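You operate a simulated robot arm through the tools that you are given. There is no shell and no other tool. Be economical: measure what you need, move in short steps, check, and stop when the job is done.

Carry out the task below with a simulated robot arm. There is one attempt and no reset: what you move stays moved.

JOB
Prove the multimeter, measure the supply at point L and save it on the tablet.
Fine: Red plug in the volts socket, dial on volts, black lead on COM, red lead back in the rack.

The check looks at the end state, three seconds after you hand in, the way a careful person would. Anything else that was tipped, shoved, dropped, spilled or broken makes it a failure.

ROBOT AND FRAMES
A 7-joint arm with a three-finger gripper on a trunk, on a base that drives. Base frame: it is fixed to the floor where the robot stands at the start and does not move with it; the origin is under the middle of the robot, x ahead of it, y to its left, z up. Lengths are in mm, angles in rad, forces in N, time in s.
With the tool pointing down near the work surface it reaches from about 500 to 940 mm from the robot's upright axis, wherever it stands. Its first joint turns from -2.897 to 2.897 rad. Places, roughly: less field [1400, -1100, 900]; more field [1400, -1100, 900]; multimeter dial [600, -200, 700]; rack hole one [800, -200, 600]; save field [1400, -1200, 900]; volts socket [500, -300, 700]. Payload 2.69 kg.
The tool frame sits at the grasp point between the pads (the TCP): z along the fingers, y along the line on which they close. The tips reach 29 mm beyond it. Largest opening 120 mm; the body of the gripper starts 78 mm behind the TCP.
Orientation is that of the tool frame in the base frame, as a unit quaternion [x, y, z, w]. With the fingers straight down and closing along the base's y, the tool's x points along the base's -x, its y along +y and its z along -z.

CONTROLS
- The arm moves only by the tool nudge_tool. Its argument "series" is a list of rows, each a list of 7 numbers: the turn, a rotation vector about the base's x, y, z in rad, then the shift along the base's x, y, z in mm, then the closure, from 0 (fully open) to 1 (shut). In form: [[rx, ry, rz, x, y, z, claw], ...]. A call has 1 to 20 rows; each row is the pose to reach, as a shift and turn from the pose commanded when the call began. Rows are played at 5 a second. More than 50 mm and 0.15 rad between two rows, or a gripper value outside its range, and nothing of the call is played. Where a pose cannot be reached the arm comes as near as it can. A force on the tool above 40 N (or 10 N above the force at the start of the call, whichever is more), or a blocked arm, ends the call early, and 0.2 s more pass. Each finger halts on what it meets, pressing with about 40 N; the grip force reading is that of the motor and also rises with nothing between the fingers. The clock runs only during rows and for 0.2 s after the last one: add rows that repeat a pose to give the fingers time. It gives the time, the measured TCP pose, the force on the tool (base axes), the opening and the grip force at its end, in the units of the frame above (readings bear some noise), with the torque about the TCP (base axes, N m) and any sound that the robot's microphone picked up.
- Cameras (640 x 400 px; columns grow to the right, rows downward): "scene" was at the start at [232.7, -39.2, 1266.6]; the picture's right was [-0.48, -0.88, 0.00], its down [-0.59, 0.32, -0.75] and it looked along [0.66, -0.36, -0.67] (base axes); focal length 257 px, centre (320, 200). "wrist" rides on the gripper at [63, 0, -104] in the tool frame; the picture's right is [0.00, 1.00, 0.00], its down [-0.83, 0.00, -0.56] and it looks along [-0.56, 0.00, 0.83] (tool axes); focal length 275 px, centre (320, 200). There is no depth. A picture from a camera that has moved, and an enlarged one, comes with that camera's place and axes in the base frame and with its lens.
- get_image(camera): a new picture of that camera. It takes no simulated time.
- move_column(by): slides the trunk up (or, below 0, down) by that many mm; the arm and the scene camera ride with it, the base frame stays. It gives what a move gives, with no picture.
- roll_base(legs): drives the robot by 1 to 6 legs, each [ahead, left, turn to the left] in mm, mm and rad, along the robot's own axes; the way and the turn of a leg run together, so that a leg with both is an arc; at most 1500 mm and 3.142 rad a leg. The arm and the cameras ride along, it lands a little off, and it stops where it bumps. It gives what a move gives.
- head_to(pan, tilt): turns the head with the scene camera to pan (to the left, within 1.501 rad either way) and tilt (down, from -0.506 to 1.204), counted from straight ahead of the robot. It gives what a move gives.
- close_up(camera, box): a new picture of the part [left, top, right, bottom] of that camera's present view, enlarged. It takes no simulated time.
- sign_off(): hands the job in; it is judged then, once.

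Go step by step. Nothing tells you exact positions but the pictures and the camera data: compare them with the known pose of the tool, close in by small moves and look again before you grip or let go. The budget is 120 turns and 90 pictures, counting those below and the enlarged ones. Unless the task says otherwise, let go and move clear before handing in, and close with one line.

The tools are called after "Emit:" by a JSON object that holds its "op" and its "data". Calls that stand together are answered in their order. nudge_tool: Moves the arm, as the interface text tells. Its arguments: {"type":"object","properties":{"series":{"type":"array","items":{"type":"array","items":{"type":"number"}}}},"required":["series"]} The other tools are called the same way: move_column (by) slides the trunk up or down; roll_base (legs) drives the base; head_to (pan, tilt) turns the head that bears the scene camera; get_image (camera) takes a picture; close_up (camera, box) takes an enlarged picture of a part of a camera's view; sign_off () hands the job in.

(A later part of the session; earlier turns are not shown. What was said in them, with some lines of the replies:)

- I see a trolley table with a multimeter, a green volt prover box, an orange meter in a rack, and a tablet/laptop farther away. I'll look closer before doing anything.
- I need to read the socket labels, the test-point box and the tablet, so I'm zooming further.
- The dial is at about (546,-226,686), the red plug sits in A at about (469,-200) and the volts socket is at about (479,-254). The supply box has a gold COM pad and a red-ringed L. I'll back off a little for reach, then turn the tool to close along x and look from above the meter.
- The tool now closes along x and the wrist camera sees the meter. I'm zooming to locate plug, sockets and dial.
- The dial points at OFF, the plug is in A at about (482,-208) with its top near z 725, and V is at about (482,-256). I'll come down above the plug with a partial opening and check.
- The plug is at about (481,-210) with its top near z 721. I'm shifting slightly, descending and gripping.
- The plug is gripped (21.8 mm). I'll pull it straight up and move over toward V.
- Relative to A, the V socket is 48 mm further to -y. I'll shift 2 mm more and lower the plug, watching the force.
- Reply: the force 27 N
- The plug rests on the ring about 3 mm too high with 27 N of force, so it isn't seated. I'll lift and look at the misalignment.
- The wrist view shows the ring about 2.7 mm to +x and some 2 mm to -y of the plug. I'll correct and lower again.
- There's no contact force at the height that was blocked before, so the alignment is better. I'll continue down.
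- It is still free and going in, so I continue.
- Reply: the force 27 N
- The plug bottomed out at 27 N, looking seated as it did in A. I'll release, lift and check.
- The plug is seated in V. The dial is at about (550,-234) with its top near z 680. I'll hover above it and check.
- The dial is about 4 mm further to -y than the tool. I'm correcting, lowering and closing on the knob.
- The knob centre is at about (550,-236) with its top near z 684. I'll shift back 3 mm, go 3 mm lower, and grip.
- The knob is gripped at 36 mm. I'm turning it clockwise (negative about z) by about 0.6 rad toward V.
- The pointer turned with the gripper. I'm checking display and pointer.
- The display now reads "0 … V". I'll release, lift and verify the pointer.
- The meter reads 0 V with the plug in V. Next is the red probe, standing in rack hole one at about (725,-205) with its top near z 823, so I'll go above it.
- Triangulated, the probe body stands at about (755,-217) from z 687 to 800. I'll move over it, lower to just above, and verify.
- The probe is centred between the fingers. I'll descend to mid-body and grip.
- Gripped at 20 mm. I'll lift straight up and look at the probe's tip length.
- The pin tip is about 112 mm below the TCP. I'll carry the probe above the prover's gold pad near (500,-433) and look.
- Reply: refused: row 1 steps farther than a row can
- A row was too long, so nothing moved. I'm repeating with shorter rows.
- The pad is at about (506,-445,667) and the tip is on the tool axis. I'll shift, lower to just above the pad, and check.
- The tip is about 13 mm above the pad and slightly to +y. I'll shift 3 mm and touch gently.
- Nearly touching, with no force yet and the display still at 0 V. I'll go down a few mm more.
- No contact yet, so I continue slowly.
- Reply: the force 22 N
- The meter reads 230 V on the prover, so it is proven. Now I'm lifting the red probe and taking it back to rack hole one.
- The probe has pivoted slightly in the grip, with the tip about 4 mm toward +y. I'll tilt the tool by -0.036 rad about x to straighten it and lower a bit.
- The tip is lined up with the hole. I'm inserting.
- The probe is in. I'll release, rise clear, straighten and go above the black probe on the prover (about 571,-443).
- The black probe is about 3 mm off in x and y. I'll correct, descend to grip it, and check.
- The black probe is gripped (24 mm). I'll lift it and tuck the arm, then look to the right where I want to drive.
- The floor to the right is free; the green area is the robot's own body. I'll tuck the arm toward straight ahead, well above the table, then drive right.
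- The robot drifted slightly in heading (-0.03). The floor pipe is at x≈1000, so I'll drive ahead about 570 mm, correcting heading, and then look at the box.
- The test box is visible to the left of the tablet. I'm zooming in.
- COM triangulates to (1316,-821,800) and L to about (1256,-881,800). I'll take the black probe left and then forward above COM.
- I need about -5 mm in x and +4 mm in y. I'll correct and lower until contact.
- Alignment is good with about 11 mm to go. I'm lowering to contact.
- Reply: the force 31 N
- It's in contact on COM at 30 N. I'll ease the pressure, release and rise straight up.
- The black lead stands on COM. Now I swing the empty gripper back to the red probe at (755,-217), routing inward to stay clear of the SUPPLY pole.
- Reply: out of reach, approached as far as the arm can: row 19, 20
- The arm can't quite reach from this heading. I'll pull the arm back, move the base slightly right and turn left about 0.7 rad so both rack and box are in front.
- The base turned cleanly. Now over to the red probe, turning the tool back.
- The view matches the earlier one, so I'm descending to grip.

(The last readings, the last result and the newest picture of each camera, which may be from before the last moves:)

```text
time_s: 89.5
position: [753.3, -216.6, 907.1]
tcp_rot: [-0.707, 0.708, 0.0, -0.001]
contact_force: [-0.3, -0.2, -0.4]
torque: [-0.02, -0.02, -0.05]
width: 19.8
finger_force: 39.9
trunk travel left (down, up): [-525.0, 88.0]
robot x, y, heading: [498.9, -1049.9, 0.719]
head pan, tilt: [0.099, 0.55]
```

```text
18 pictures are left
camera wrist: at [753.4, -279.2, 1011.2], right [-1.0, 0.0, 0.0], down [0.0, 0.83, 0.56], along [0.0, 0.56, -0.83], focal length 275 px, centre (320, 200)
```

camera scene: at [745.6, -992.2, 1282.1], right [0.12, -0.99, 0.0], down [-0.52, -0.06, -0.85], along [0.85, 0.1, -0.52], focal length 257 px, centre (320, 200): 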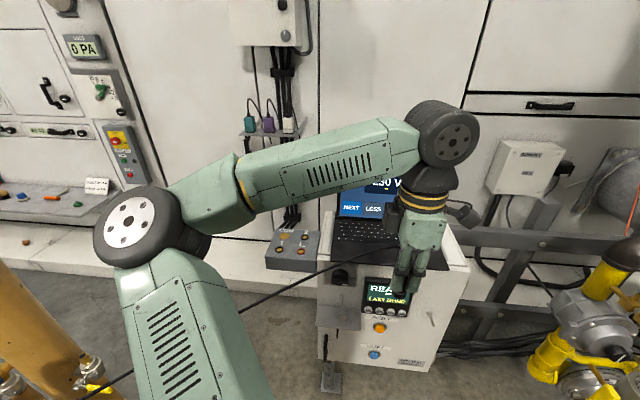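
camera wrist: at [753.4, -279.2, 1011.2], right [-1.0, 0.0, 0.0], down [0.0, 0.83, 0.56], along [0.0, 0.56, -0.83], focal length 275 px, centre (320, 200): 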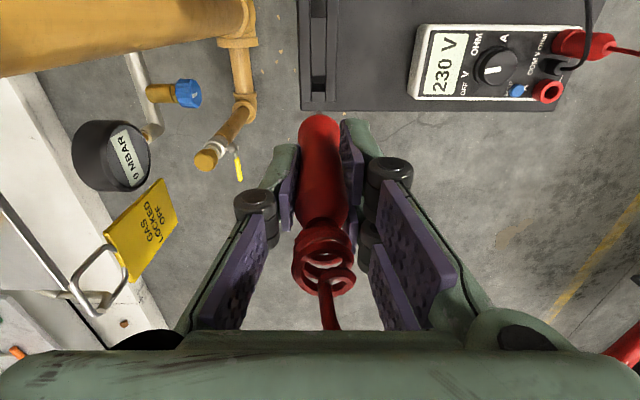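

Gripped and lifted. I'm carrying the red probe around the tester and above L.

Emit:
{"op": "nudge_tool", "data": {"series": [[0, 0, 0, -20, -35, 10, 0.95], [0, 0, 0, -45, -70, 20, 0.95], [0, 0, 0, -70, -105, 30, 0.95], [0, 0, 0, -75, -145, 45, 0.95], [0, 0, 0, -75, -190, 60, 0.95], [0, 0, 0, -60, -230, 63, 0.95], [0, 0, 0, -25, -265, 63, 0.95], [0, 0, 0, 10, -300, 63, 0.95], [0, 0, 0, 45, -335, 63, 0.95], [0, 0, 0, 80, -365, 63, 0.95]]}}

Emit:
{"op": "nudge_tool", "data": {"series": [[0, 0, 0, 38.4, -27.2, 0, 0.95], [0, 0, 0, 76.8, -54.4, 0, 0.95], [0, 0, 0, 115, -81.6, 0, 0.95], [0, 0, 0, 153.5, -108.8, 0, 0.95], [0, 0, 0, 192, -136, 0, 0.95], [0, 0, 0, 230, -163, 0, 0.95], [0, 0, 0, 269, -190, 0, 0.95], [0, 0, 0, 307, -218, 0, 0.95], [0, 0, 0, 345, -245, 0, 0.95], [0, 0, 0, 384, -272, 0, 0.95], [0, 0, 0, 422, -299, 0, 0.95], [0, 0, 0, 422, -299, -25, 0.95], [0, 0, 0, 422, -299, -25, 0.95]]}}

Emit:
{"op": "head_to", "data": {"pan": -0.5, "tilt": 0.6}}

Emit:
{"op": "close_up", "data": {"camera": "wrist", "box": [220, 0, 380, 160]}}

Emit:
{"op": "get_image", "data": {"camera": "scene"}}

```text
time_s: 91.7
position: [834.3, -582.8, 969.0]
tcp_rot: [-0.707, 0.707, 0.0, 0.0]
contact_force: [0.5, -0.1, 0.9]
torque: [0.02, 0.0, 0.03]
width: 19.7
finger_force: 39.6
trunk travel left (down, up): [-525.0, 88.0]
robot x, y, heading: [495.4, -1051.2, 0.722]
head pan, tilt: [0.099, 0.55]
```

```text
time_s: 94.5
position: [1258.4, -882.1, 942.1]
tcp_rot: [-0.707, 0.707, 0.0, 0.0]
contact_force: [-0.1, 0.5, 0.0]
torque: [-0.02, 0.0, -0.01]
width: 19.6
finger_force: 40.2
trunk travel left (down, up): [-525.0, 88.0]
robot x, y, heading: [500.4, -1052.8, 0.72]
head pan, tilt: [0.099, 0.55]
```

```text
time_s: 95.5
position: [1258.1, -881.6, 941.9]
tcp_rot: [-0.707, 0.708, 0.0, 0.0]
contact_force: [-1.0, 0.2, -0.2]
torque: [0.03, -0.01, 0.0]
width: 19.7
finger_force: 39.7
trunk travel left (down, up): [-525.0, 88.0]
robot x, y, heading: [499.2, -1053.3, 0.723]
head pan, tilt: [-0.499, 0.6]
```

```text
2.50 times, centred on (300, 80) of wrist
camera zoom: at [1258.3, -943.4, 1046.7], right [-1.0, 0.0, 0.0], down [0.0, 0.83, 0.56], along [0.0, 0.56, -0.83], focal length 688 px, centre (370, 500)
```

zoom: 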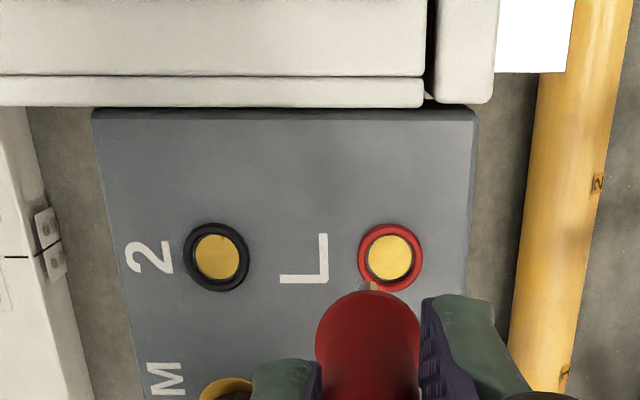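

```text
16 pictures are left
camera scene: at [704.8, -928.3, 1277.7], right [0.22, -0.98, 0.0], down [-0.55, -0.12, -0.83], along [0.81, 0.18, -0.56], focal length 257 px, centre (320, 200)
```

scene: 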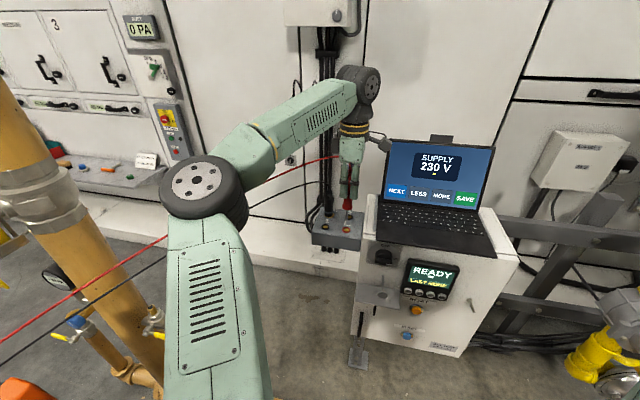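

L is at about (1251,-879) from the wrist view. I'll shift -7 and +1.5 mm and lower until contact.

Emit:
{"op": "nudge_tool", "data": {"series": [[0, 0, 0, -7, 1.5, 0, 0.95], [0, 0, 0, -7, 1.5, -12, 0.95], [0, 0, 0, -7, 1.5, -22, 0.95], [0, 0, 0, -7, 1.5, -22, 0.95]]}}

Emit:
{"op": "close_up", "data": {"camera": "wrist", "box": [260, 40, 380, 160]}}

Emit:
{"op": "close_up", "data": {"camera": "scene", "box": [305, 190, 375, 260]}}

```text
time_s: 96.5
position: [1249.2, -880.2, 920.9]
tcp_rot: [0.707, -0.707, 0.0, 0.0]
contact_force: [0.3, -0.5, 0.0]
torque: [0.01, 0.04, 0.01]
width: 20.0
finger_force: 39.4
trunk travel left (down, up): [-525.0, 88.0]
robot x, y, heading: [498.3, -1050.3, 0.716]
head pan, tilt: [-0.499, 0.6]
```

```text
3.33 times, centred on (320, 100) of wrist
camera zoom: at [1249.8, -942.1, 1024.8], right [-1.0, 0.0, 0.0], down [0.0, 0.83, 0.56], along [0.0, 0.56, -0.83], focal length 918 px, centre (320, 533)
```

zoom: 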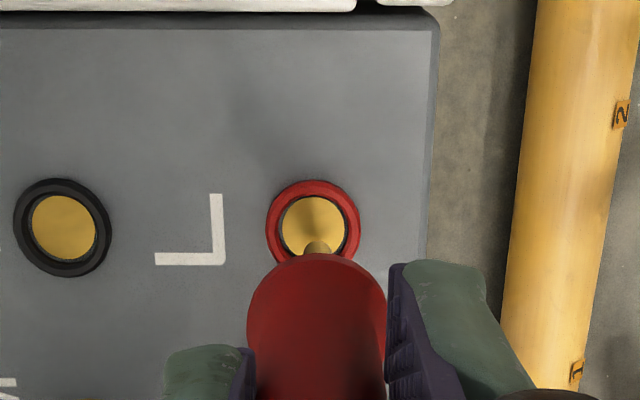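

```text
5.71 times, centred on (340, 225) of scene
camera zoom: at [704.8, -928.4, 1277.7], right [0.22, -0.98, 0.0], down [-0.55, -0.12, -0.83], along [0.81, 0.18, -0.56], focal length 1468 px, centre (206, 57)
```

zoom: 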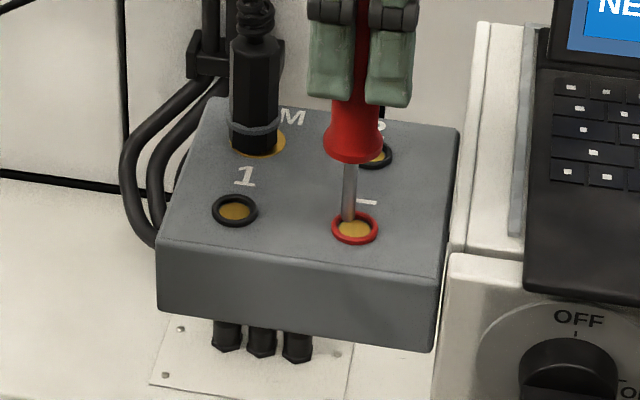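

The tip is nearly over L. A small correction and then down.

Emit:
{"op": "nudge_tool", "data": {"series": [[0, 0, 0, 1.5, -1, -3, 0.95], [0, 0, 0, 1.5, -1, -6, 0.95], [0, 0, 0, 1.5, -1, -8, 0.95], [0, 0, 0, 1.5, -1, -10, 0.95], [0, 0, 0, 1.5, -1, -11, 0.95], [0, 0, 0, 1.5, -1, -11, 0.95], [0, 0, 0, 1.5, -1, -11, 0.95]]}}

Emit:
{"op": "close_up", "data": {"camera": "scene", "box": [305, 190, 375, 260]}}

```text
time_s: 98.1
position: [1249.6, -880.7, 913.3]
tcp_rot: [-0.707, 0.707, -0.001, 0.001]
contact_force: [1.2, 1.6, 17.0]
torque: [0.28, -0.22, -0.02]
width: 19.6
finger_force: 39.7
trunk travel left (down, up): [-525.0, 88.0]
robot x, y, heading: [498.1, -1049.3, 0.716]
head pan, tilt: [-0.499, 0.6]
```

```text
5.71 times, centred on (340, 225) of scene
camera zoom: at [703.5, -928.5, 1278.1], right [0.22, -0.98, 0.0], down [-0.55, -0.12, -0.83], along [0.81, 0.18, -0.56], focal length 1468 px, centre (206, 57)
```

zoom: 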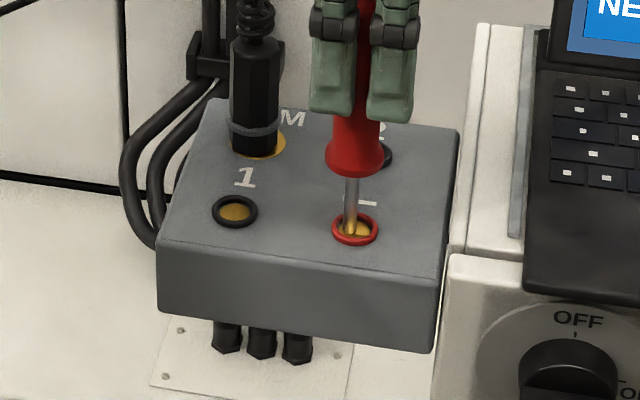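

The tip is in L with 17 N contact. I'm turning the head to read the meter.

Emit:
{"op": "head_to", "data": {"pan": 1.1, "tilt": 0.7}}

Emit:
{"op": "get_image", "data": {"camera": "scene"}}

```text
time_s: 99.7
position: [1250.6, -881.7, 911.4]
tcp_rot: [-0.707, 0.707, -0.001, 0.001]
contact_force: [1.1, 2.5, 22.6]
torque: [0.29, -0.14, -0.01]
width: 19.6
finger_force: 39.8
trunk travel left (down, up): [-525.0, 88.0]
robot x, y, heading: [498.9, -1048.5, 0.718]
head pan, tilt: [1.1, 0.7]
```

```text
12 pictures are left
camera scene: at [596.0, -865.6, 1269.3], right [0.97, 0.24, 0.0], down [0.16, -0.62, -0.76], along [-0.19, 0.74, -0.64], focal length 257 px, centre (320, 200)
```

scene: 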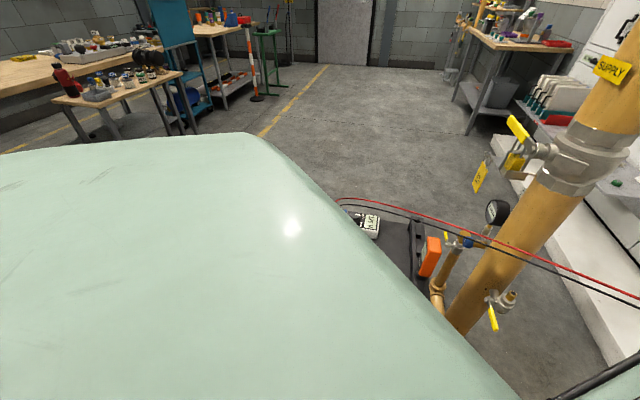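

Emit:
{"op": "close_up", "data": {"camera": "scene", "box": [350, 205, 395, 245]}}

```text
10.00 times, centred on (372, 225) of scene
camera zoom: at [596.0, -865.6, 1269.3], right [0.97, 0.24, 0.0], down [0.16, -0.62, -0.76], along [-0.19, 0.74, -0.64], focal length 2568 px, centre (-205, -50)
```

zoom: 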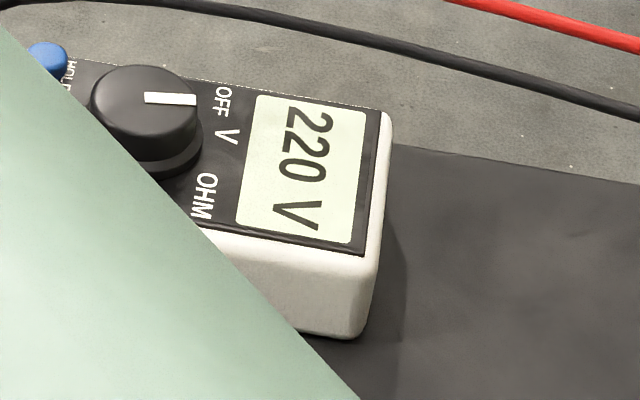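

The meter reads 220 V at L, while the tablet shows 230 V. I'm lifting the red probe and carrying it back along the same route to the rack.

Emit:
{"op": "nudge_tool", "data": {"series": [[0, 0, 0, 0, 0, 30, 0.95], [0, 0, 0, 0, 0, 58, 0.95], [0, 0, 0, -38, 27.2, 58, 0.95], [0, 0, 0, -76, 54.4, 58, 0.95], [0, 0, 0, -114, 81.6, 58, 0.95], [0, 0, 0, -152, 109, 58, 0.95], [0, 0, 0, -190, 136, 58, 0.95], [0, 0, 0, -228, 163, 58, 0.95], [0, 0, 0, -266, 190, 58, 0.95], [0, 0, 0, -304, 217, 58, 0.95], [0, 0, 0, -342, 245, 58, 0.95], [0, 0, 0, -380, 272, 58, 0.95], [0, 0, 0, -416.5, 298.5, 58, 0.95]]}}

Emit:
{"op": "nudge_tool", "data": {"series": [[0, 0, 0, -35, 30, 0, 0.95], [0, 0, 0, -70, 65, 0, 0.95], [0, 0, 0, -105, 100, 0, 0.95], [0, 0, 0, -140, 135, 0, 0.95], [0, 0, 0, -155, 175, -3, 0.95], [0, 0, 0, -155, 220, -15, 0.95], [0, 0, 0, -150, 260, -30, 0.95], [0, 0, 0, -125, 295, -40, 0.95], [0, 0, 0, -100, 330, -50, 0.95], [0, 0, 0, -80, 365, -63, 0.95], [0, 0, 0, -80, 365, -100, 0.95], [0, 0, 0, -80, 365, -143, 0.95], [0, 0, 0, -80, 365, -143, 0.95]]}}

Emit:
{"op": "get_image", "data": {"camera": "wrist"}}

Emit:
{"op": "close_up", "data": {"camera": "scene", "box": [380, 190, 480, 290]}}

```text
time_s: 102.5
position: [830.6, -582.4, 968.8]
tcp_rot: [-0.707, 0.707, 0.0, 0.001]
contact_force: [-0.3, -0.4, -0.5]
torque: [-0.01, 0.0, -0.02]
width: 19.9
finger_force: 39.7
trunk travel left (down, up): [-525.0, 88.0]
robot x, y, heading: [496.1, -1051.6, 0.719]
head pan, tilt: [1.1, 0.7]
```

```text
time_s: 105.3
position: [755.8, -217.7, 826.3]
tcp_rot: [-0.707, 0.707, 0.0, 0.001]
contact_force: [-0.1, 0.3, -0.1]
torque: [-0.02, 0.01, -0.02]
width: 19.7
finger_force: 40.2
trunk travel left (down, up): [-525.0, 88.0]
robot x, y, heading: [500.0, -1047.8, 0.717]
head pan, tilt: [1.1, 0.7]
```

```text
10 pictures are left
camera wrist: at [756.2, -280.7, 929.1], right [-1.0, 0.0, 0.0], down [0.0, 0.83, 0.56], along [0.0, 0.56, -0.83], focal length 275 px, centre (320, 200)
```

wrist: 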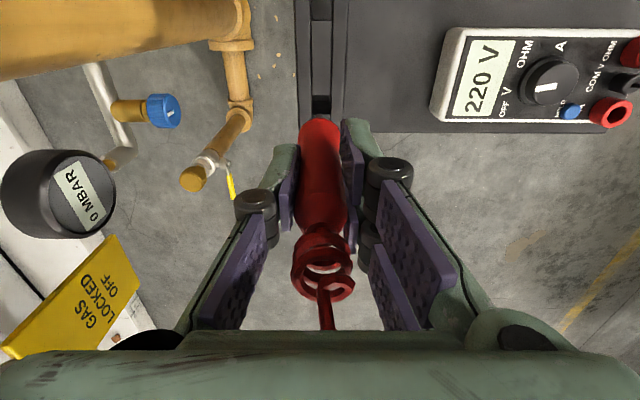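

```text
4.00 times, centred on (430, 240) of scene
camera zoom: at [597.8, -865.3, 1269.1], right [0.97, 0.25, 0.0], down [0.16, -0.62, -0.76], along [-0.19, 0.74, -0.64], focal length 1027 px, centre (-120, 40)
```

zoom: 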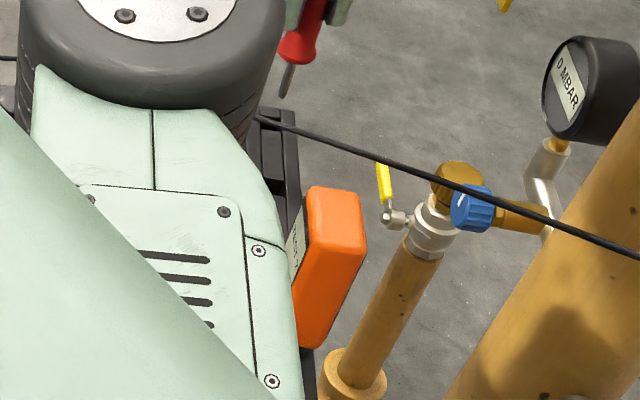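

The probe hangs close to upright over hole one (which has about 20 mm of room for an 8 mm pin). I'm lowering it gently.

Emit:
{"op": "nudge_tool", "data": {"series": [[-0.015, 0, 0, 0, 0, -12, 0.95], [-0.015, 0, 0, 0, 0, -24, 0.95], [-0.015, 0, 0, 0, 0, -36, 0.95], [-0.015, 0, 0, 0, 0, -48, 0.95], [-0.015, 0, 0, 0, 0, -60, 0.95], [-0.015, 0, 0, 0, 0, -67, 0.95], [-0.015, 0, 0, 0, 0, -71, 0.95], [-0.015, 0, 0, 0, 0, -71, 0.95]]}}

Emit:
{"op": "get_image", "data": {"camera": "wrist"}}

```text
time_s: 107.1
position: [754.6, -218.8, 755.7]
tcp_rot: [-0.707, 0.707, -0.005, -0.005]
contact_force: [0.6, 0.3, -0.8]
torque: [0.0, 0.03, -0.06]
width: 19.9
finger_force: 39.8
trunk travel left (down, up): [-525.0, 88.0]
robot x, y, heading: [501.6, -1050.7, 0.722]
head pan, tilt: [1.1, 0.7]
```

```text
8 pictures are left
camera wrist: at [755.3, -279.5, 859.7], right [-1.0, 0.0, 0.0], down [0.0, 0.84, 0.54], along [0.0, 0.54, -0.84], focal length 275 px, centre (320, 200)
```

wrist: 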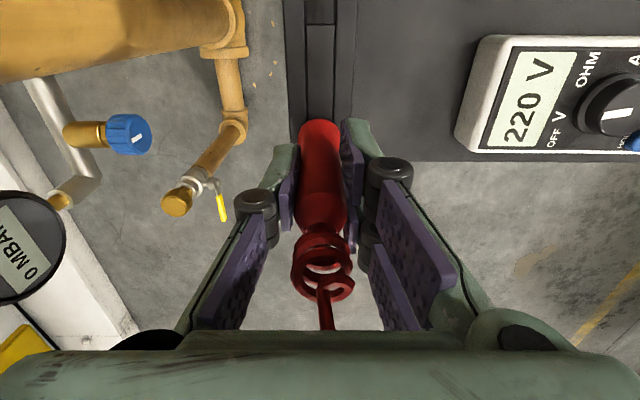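

The pin is in the hole (no force this low). I'll lower the last few mm, release, rise and check.

Emit:
{"op": "nudge_tool", "data": {"series": [[0, 0, 0, 0, 0, -2, 0.95], [0, 0, 0, 0, 0, -4, 0.95], [0, 0, 0, 0, 0, -4, 0.95], [0, 0, 0, 0, 0, -4, 0.8], [0, 0, 0, 0, 0, -4, 0.6], [0, 0, 0, 0, 0, -4, 0.5], [0, 0, 0, 0, 0, -4, 0.5], [0, 0, 0, 0, 0, 35, 0.5], [0, 0, 0, 0, 0, 75, 0.5], [0.015, 0, 0, 0, 0, 115, 0.5], [0.015, 0, 0, 0, 0, 150, 0.5], [0.015, 0, 0, 0, 0, 150, 0.5]]}}

Emit:
{"op": "get_image", "data": {"camera": "wrist"}}

```text
time_s: 109.7
position: [753.6, -218.4, 904.6]
tcp_rot: [-0.707, 0.707, 0.0, 0.0]
contact_force: [-0.4, 0.0, 0.5]
torque: [0.06, 0.0, 0.01]
width: 60.1
finger_force: 0.0
trunk travel left (down, up): [-525.0, 88.0]
robot x, y, heading: [498.2, -1052.0, 0.716]
head pan, tilt: [1.1, 0.7]
```

```text
7 pictures are left
camera wrist: at [753.1, -280.8, 1009.3], right [-1.0, 0.0, 0.0], down [0.0, 0.83, 0.56], along [0.0, 0.56, -0.83], focal length 275 px, centre (320, 200)
```

wrist: 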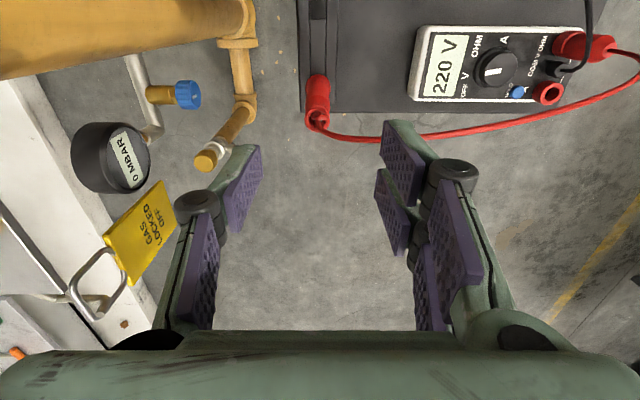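

The red lead is back in the rack and the display holds 220 V. Next is the tablet (fields at x≈1397, z≈862; LESS y≈-1075, SAVE y≈-1204), so I'm bringing the arm round with fingers shut.

Emit:
{"op": "nudge_tool", "data": {"series": [[0, 0, -0.0786, -20, -35, 10, 0.6], [0, 0, -0.157, -45, -70, 25, 0.7], [0, 0, -0.236, -70, -105, 40, 0.8], [0, 0, -0.314, -75, -145, 55, 1], [0, 0, -0.393, -75, -190, 70, 1], [0, 0, -0.471, -60, -230, 80, 1], [0, 0, -0.55, -25, -265, 85, 1], [0, 0, -0.628, 10, -300, 90, 1], [0, 0, -0.707, 45, -335, 90, 1], [0, 0, -0.786, 80, -365, 95, 1], [0, 0, -0.864, 111, -399, 95, 1], [0, 0, -0.943, 143, -434, 95, 1], [0, 0, -1.021, 175, -469, 95, 1], [0, 0, -1.1, 206, -504, 95, 1], [0, 0, -1.178, 238, -538, 95, 1], [0, 0, -1.257, 270, -573, 95, 1], [0, 0, -1.335, 301, -608, 95, 1], [0, 0, -1.414, 333, -642, 95, 1], [0, 0, -1.492, 364, -677, 95, 1], [0, 0, -1.571, 396, -712, 95, 1]]}}

Emit:
{"op": "nudge_tool", "data": {"series": [[0, -0.12, 0, 0, -30, -10, 1], [0, -0.24, 0, 10, -60, -20, 1], [0, -0.36, 0, 20, -90, -30, 1], [0, -0.48, 0, 30, -120, -40, 1], [0, -0.6, 0, 40, -145, -50, 1], [0, -0.75, 0, 40, -145, -70, 1], [0, -0.9, 0, 40, -145, -90, 1], [0, -0.9, 0, 40, -145, -90, 1]]}}

Emit:
{"op": "head_to", "data": {"pan": -0.75, "tilt": 0.55}}

Emit:
{"op": "get_image", "data": {"camera": "scene"}}

```text
time_s: 113.9
position: [1154.1, -929.8, 996.5]
tcp_rot: [0.001, 1.0, 0.0, 0.0]
contact_force: [-0.2, -0.1, -1.1]
torque: [0.02, -0.03, -0.02]
width: 0.1
finger_force: 28.7
trunk travel left (down, up): [-525.0, 88.0]
robot x, y, heading: [495.0, -1052.4, 0.721]
head pan, tilt: [1.1, 0.7]
```

```text
time_s: 115.7
position: [1188.9, -1074.4, 908.1]
tcp_rot: [0.0, 0.9, 0.0, 0.435]
contact_force: [0.6, 0.3, -0.2]
torque: [0.0, 0.02, -0.04]
width: 0.0
finger_force: 28.8
trunk travel left (down, up): [-525.0, 88.0]
robot x, y, heading: [501.7, -1048.2, 0.722]
head pan, tilt: [1.1, 0.7]
```

```text
time_s: 117.6
position: [1189.2, -1073.0, 909.0]
tcp_rot: [0.001, 0.9, 0.0, 0.435]
contact_force: [0.1, 0.2, 0.6]
torque: [0.0, 0.04, 0.04]
width: 0.0
finger_force: 28.8
trunk travel left (down, up): [-525.0, 88.0]
robot x, y, heading: [501.0, -1049.5, 0.719]
head pan, tilt: [-0.75, 0.55]
```

```text
6 pictures are left
camera scene: at [708.3, -950.4, 1282.2], right [-0.03, -1.0, 0.0], down [-0.52, 0.02, -0.85], along [0.85, -0.03, -0.52], focal length 257 px, centre (320, 200)
```

scene: 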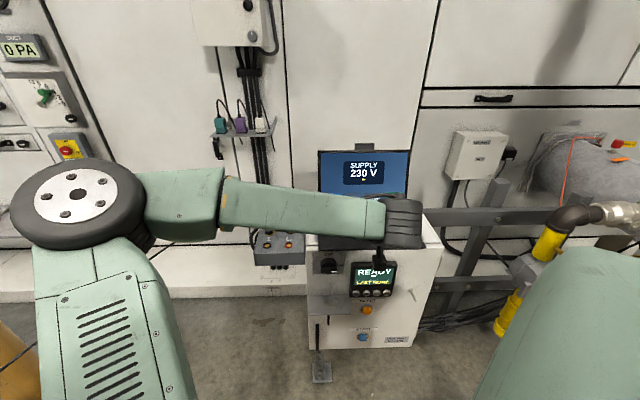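

The arm hides the fields from the head, but the wrist camera looks straight at the screen, so I'll use that.

Emit:
{"op": "get_image", "data": {"camera": "wrist"}}

```text
5 pictures are left
camera wrist: at [1068.6, -1073.8, 923.9], right [0.0, 1.0, 0.0], down [0.08, 0.0, 1.0], along [1.0, 0.0, -0.08], focal length 275 px, centre (320, 200)
```

wrist: 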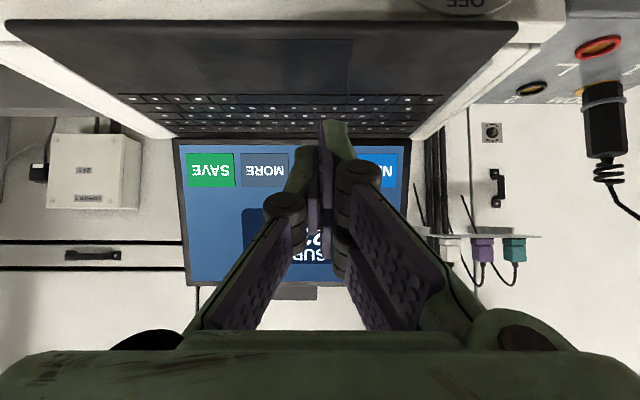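

LESS is straight ahead at y≈-1073, z≈861. I'll approach to about 12 mm short.

Emit:
{"op": "nudge_tool", "data": {"series": [[0, 0, 0, 40, 0, -14, 1], [0, 0, 0, 80, 0, -25, 1], [0, 0, 0, 120, 0, -32, 1], [0, 0, 0, 150, 0, -32, 1], [0, 0, 0, 170, 0, -32, 1], [0, 0, 0, 170, 0, -32, 1]]}}

Emit:
{"op": "nudge_tool", "data": {"series": [[0, 0, 0, 2, 0, 0, 1], [0, 0, 0, 4, 0, 0, 1], [0, 0, 0, 6, 0, 0, 1], [0, 0, 0, 6, 0, 0, 1]]}}

```text
time_s: 119.0
position: [1361.9, -1072.2, 877.5]
tcp_rot: [0.001, 0.901, -0.001, 0.435]
contact_force: [0.5, 0.5, 0.6]
torque: [0.0, -0.02, 0.01]
width: 0.0
finger_force: 28.9
trunk travel left (down, up): [-525.0, 88.0]
robot x, y, heading: [492.9, -1050.6, 0.717]
head pan, tilt: [-0.75, 0.55]
heard: click
```

```text
time_s: 120.0
position: [1364.9, -1073.2, 878.4]
tcp_rot: [0.0, 0.901, 0.0, 0.434]
contact_force: [-8.1, 1.4, -0.5]
torque: [0.0, 0.01, 0.08]
width: 0.2
finger_force: 28.3
trunk travel left (down, up): [-525.0, 88.0]
robot x, y, heading: [496.4, -1053.5, 0.719]
head pan, tilt: [-0.75, 0.55]
```

A click was heard, so LESS was pressed. I'm backing off and reading the tablet.

Emit:
{"op": "nudge_tool", "data": {"series": [[0, 0, 0, -20, 0, 0, 1], [0, 0, 0, -40, 0, 0, 1], [0, 0, 0, -40, 0, 0, 1]]}}

Emit:
{"op": "close_up", "data": {"camera": "scene", "box": [305, 135, 425, 225]}}

```text
time_s: 120.8
position: [1326.3, -1075.9, 877.1]
tcp_rot: [0.001, 0.9, 0.0, 0.435]
contact_force: [-0.2, 0.1, 0.4]
torque: [0.04, -0.02, 0.02]
width: 0.5
finger_force: 28.6
trunk travel left (down, up): [-525.0, 88.0]
robot x, y, heading: [497.5, -1052.0, 0.718]
head pan, tilt: [-0.75, 0.55]
```

```text
4.44 times, centred on (365, 180) of scene
camera zoom: at [708.3, -950.5, 1282.2], right [-0.03, -1.0, 0.0], down [-0.52, 0.02, -0.85], along [0.85, -0.03, -0.52], focal length 1142 px, centre (120, 289)
```

zoom: 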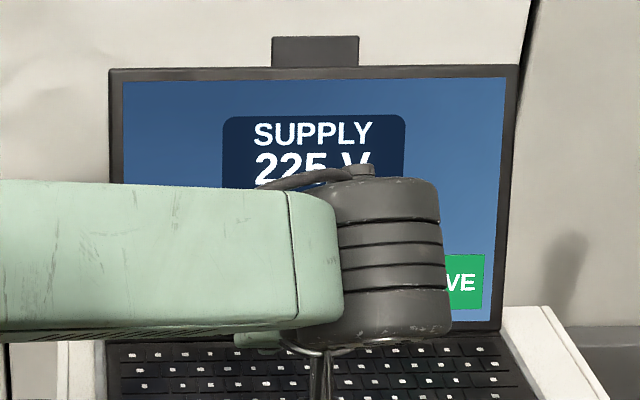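

It shows 225 V, a step of 5 per press. One more press for 220.

Emit:
{"op": "nudge_tool", "data": {"series": [[0, 0, 0, 20, 0, 0, 1], [0, 0, 0, 30, 0, 0, 1], [0, 0, 0, 35, 0, 0, 1], [0, 0, 0, 35, 0, 0, 1], [0, 0, 0, 20, 0, 0, 1], [0, 0, 0, 0, 0, 0, 1], [0, 0, 0, 0, 0, 0, 1]]}}

Emit:
{"op": "close_up", "data": {"camera": "scene", "box": [305, 135, 425, 225]}}

```text
time_s: 122.4
position: [1326.4, -1075.2, 879.4]
tcp_rot: [0.001, 0.901, 0.0, 0.435]
contact_force: [-0.7, 0.6, -0.4]
torque: [-0.01, 0.05, 0.02]
width: 0.0
finger_force: 28.7
trunk travel left (down, up): [-525.0, 88.0]
robot x, y, heading: [498.3, -1052.3, 0.721]
head pan, tilt: [-0.75, 0.55]
```

```text
4.44 times, centred on (365, 180) of scene
camera zoom: at [708.3, -950.5, 1282.2], right [-0.03, -1.0, 0.0], down [-0.52, 0.02, -0.85], along [0.85, -0.03, -0.52], focal length 1142 px, centre (120, 289)
```

zoom: 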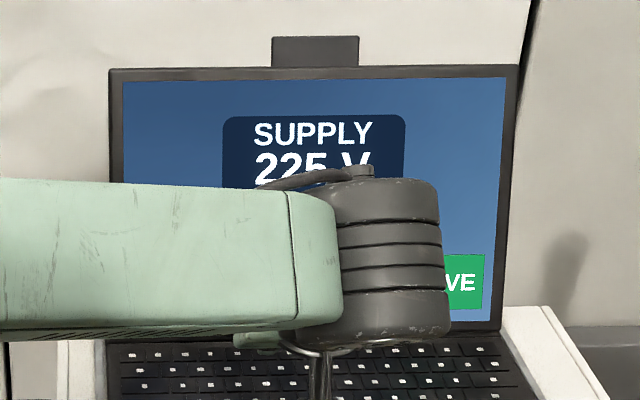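

No click, so that press was too shallow. I'll press slightly further and listen.

Emit:
{"op": "nudge_tool", "data": {"series": [[0, 0, 0, 20, 0, 0, 1], [0, 0, 0, 32, 0, 0, 1], [0, 0, 0, 37, 0, 0, 1], [0, 0, 0, 37, 0, 0, 1], [0, 0, 0, 37, 0, 0, 1]]}}

```text
time_s: 123.6
position: [1361.3, -1076.1, 877.1]
tcp_rot: [0.001, 0.9, 0.0, 0.435]
contact_force: [0.0, -0.2, 0.6]
torque: [-0.02, 0.0, 0.01]
width: 0.0
finger_force: 28.5
trunk travel left (down, up): [-525.0, 88.0]
robot x, y, heading: [502.7, -1051.5, 0.722]
head pan, tilt: [-0.75, 0.55]
```

Emit:
{"op": "nudge_tool", "data": {"series": [[0, 0, 0, 1, 0, 0, 1], [0, 0, 0, 2, 0, 0, 1], [0, 0, 0, 2, 0, 0, 1]]}}

```text
time_s: 124.4
position: [1363.9, -1076.3, 877.5]
tcp_rot: [0.0, 0.901, 0.0, 0.435]
contact_force: [-1.5, -0.8, 0.2]
torque: [0.02, -0.02, -0.02]
width: 0.0
finger_force: 28.4
trunk travel left (down, up): [-525.0, 88.0]
robot x, y, heading: [499.5, -1051.8, 0.715]
head pan, tilt: [-0.75, 0.55]
heard: click
```

Click heard. I'll back off, shift over to SAVE, and verify the value with the wrist camera.

Emit:
{"op": "nudge_tool", "data": {"series": [[0, 0, 0, -30, 0, 0, 1], [0, 0, 0, -70, 0, 0, 1], [0, 0, 0, -105, 0, 0, 1], [0, 0, 0, -105, -45, 0, 1], [0, 0, 0, -105, -90, 0, 1], [0, 0, 0, -105, -130, 0, 1], [0, 0, 0, -105, -130, 0, 1]]}}

Emit:
{"op": "get_image", "data": {"camera": "wrist"}}

```text
time_s: 126.0
position: [1260.9, -1202.3, 875.7]
tcp_rot: [0.0, 0.9, 0.0, 0.435]
contact_force: [0.0, -0.3, -0.7]
torque: [0.03, 0.04, 0.0]
width: 0.1
finger_force: 28.5
trunk travel left (down, up): [-525.0, 88.0]
robot x, y, heading: [499.5, -1050.3, 0.72]
head pan, tilt: [-0.75, 0.55]
```

```text
2 pictures are left
camera wrist: at [1139.5, -1202.0, 891.0], right [0.0, 1.0, 0.0], down [0.08, 0.0, 1.0], along [1.0, 0.0, -0.08], focal length 275 px, centre (320, 200)
```

wrist: 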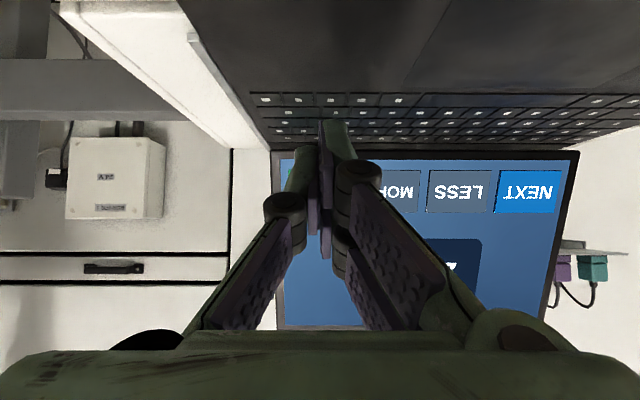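

SAVE is straight ahead. I'm confirming the value with the head camera before saving.

Emit:
{"op": "close_up", "data": {"camera": "scene", "box": [305, 135, 425, 225]}}

```text
4.44 times, centred on (365, 180) of scene
camera zoom: at [708.3, -950.5, 1282.2], right [-0.03, -1.0, 0.0], down [-0.52, 0.02, -0.85], along [0.85, -0.03, -0.52], focal length 1142 px, centre (120, 289)
```

zoom: 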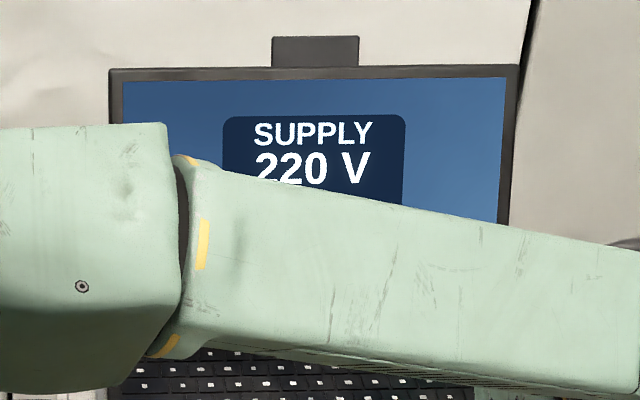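

The tablet shows 220 V. Now I press SAVE.

Emit:
{"op": "nudge_tool", "data": {"series": [[0, 0, 0, 40, -1, 0, 1], [0, 0, 0, 75, -1, 0, 1], [0, 0, 0, 95, -1, 0, 1], [0, 0, 0, 102, -1, 0, 1], [0, 0, 0, 104, -1, 0, 1], [0, 0, 0, 104, -1, 0, 1]]}}

```text
time_s: 127.4
position: [1364.8, -1207.3, 878.6]
tcp_rot: [0.001, 0.9, 0.0, 0.435]
contact_force: [-2.8, 0.0, 1.5]
torque: [0.05, -0.04, 0.0]
width: 0.1
finger_force: 29.0
trunk travel left (down, up): [-525.0, 88.0]
robot x, y, heading: [497.6, -1050.8, 0.719]
head pan, tilt: [-0.75, 0.55]
heard: click
```

Click on SAVE. I'm backing off and clearing the arm for a final look.

Emit:
{"op": "nudge_tool", "data": {"series": [[0, 0, 0, -30, 0, 0, 1], [0, 0, 0, -70, 0, 0, 1], [0, 0, 0, -110, 0, 0, 1], [0, 0, 0, -150, 0, 10, 1], [0, 0, 0, -190, 0, 20, 1], [0, 0, 0, -225, 0, 30, 1], [0, 0, 0, -225, 45, 40, 1], [0, 0, 0, -225, 90, 50, 1], [0, 0, 0, -225, 135, 50, 1], [0, 0, 0, -225, 180, 50, 1], [0, 0, 0, -225, 225, 50, 1], [0, 0, 0, -225, 270, 50, 1], [0, 0, 0, -225, 310, 50, 1], [0, 0, 0, -225, 310, 50, 1]]}}

Emit:
{"op": "close_up", "data": {"camera": "scene", "box": [240, 135, 440, 285]}}

```text
time_s: 130.4
position: [1139.5, -899.0, 931.6]
tcp_rot: [0.001, 0.901, 0.0, 0.435]
contact_force: [-0.9, 0.2, -0.6]
torque: [0.0, 0.0, -0.02]
width: 0.2
finger_force: 28.7
trunk travel left (down, up): [-525.0, 88.0]
robot x, y, heading: [498.4, -1052.7, 0.72]
head pan, tilt: [-0.75, 0.55]
```

```text
2.67 times, centred on (340, 210) of scene
camera zoom: at [708.2, -950.5, 1282.2], right [-0.03, -1.0, 0.0], down [-0.52, 0.02, -0.85], along [0.85, -0.03, -0.52], focal length 685 px, centre (267, 173)
```

zoom: 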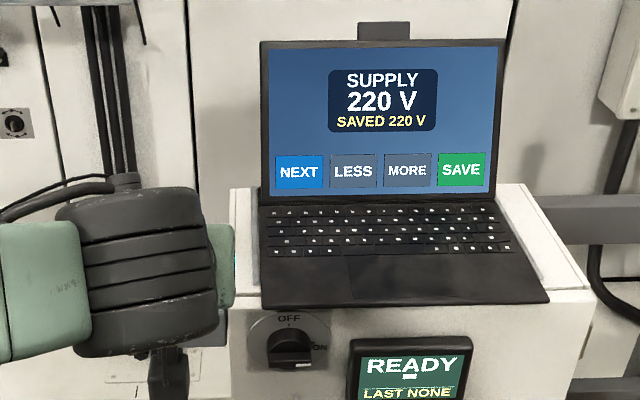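

The tablet shows "SAVED 220 V". The red lead is in the rack, the black lead is on COM, the plug is in volts, the dial is on V and the arm is clear, so I'm handing in.

Emit:
{"op": "sign_off", "data": {}}

```text
The job is handed in.
```

The multimeter proved at 230 V, point L read 220 V, and the tablet shows that value saved; the plug, dial and both leads were left as you asked.
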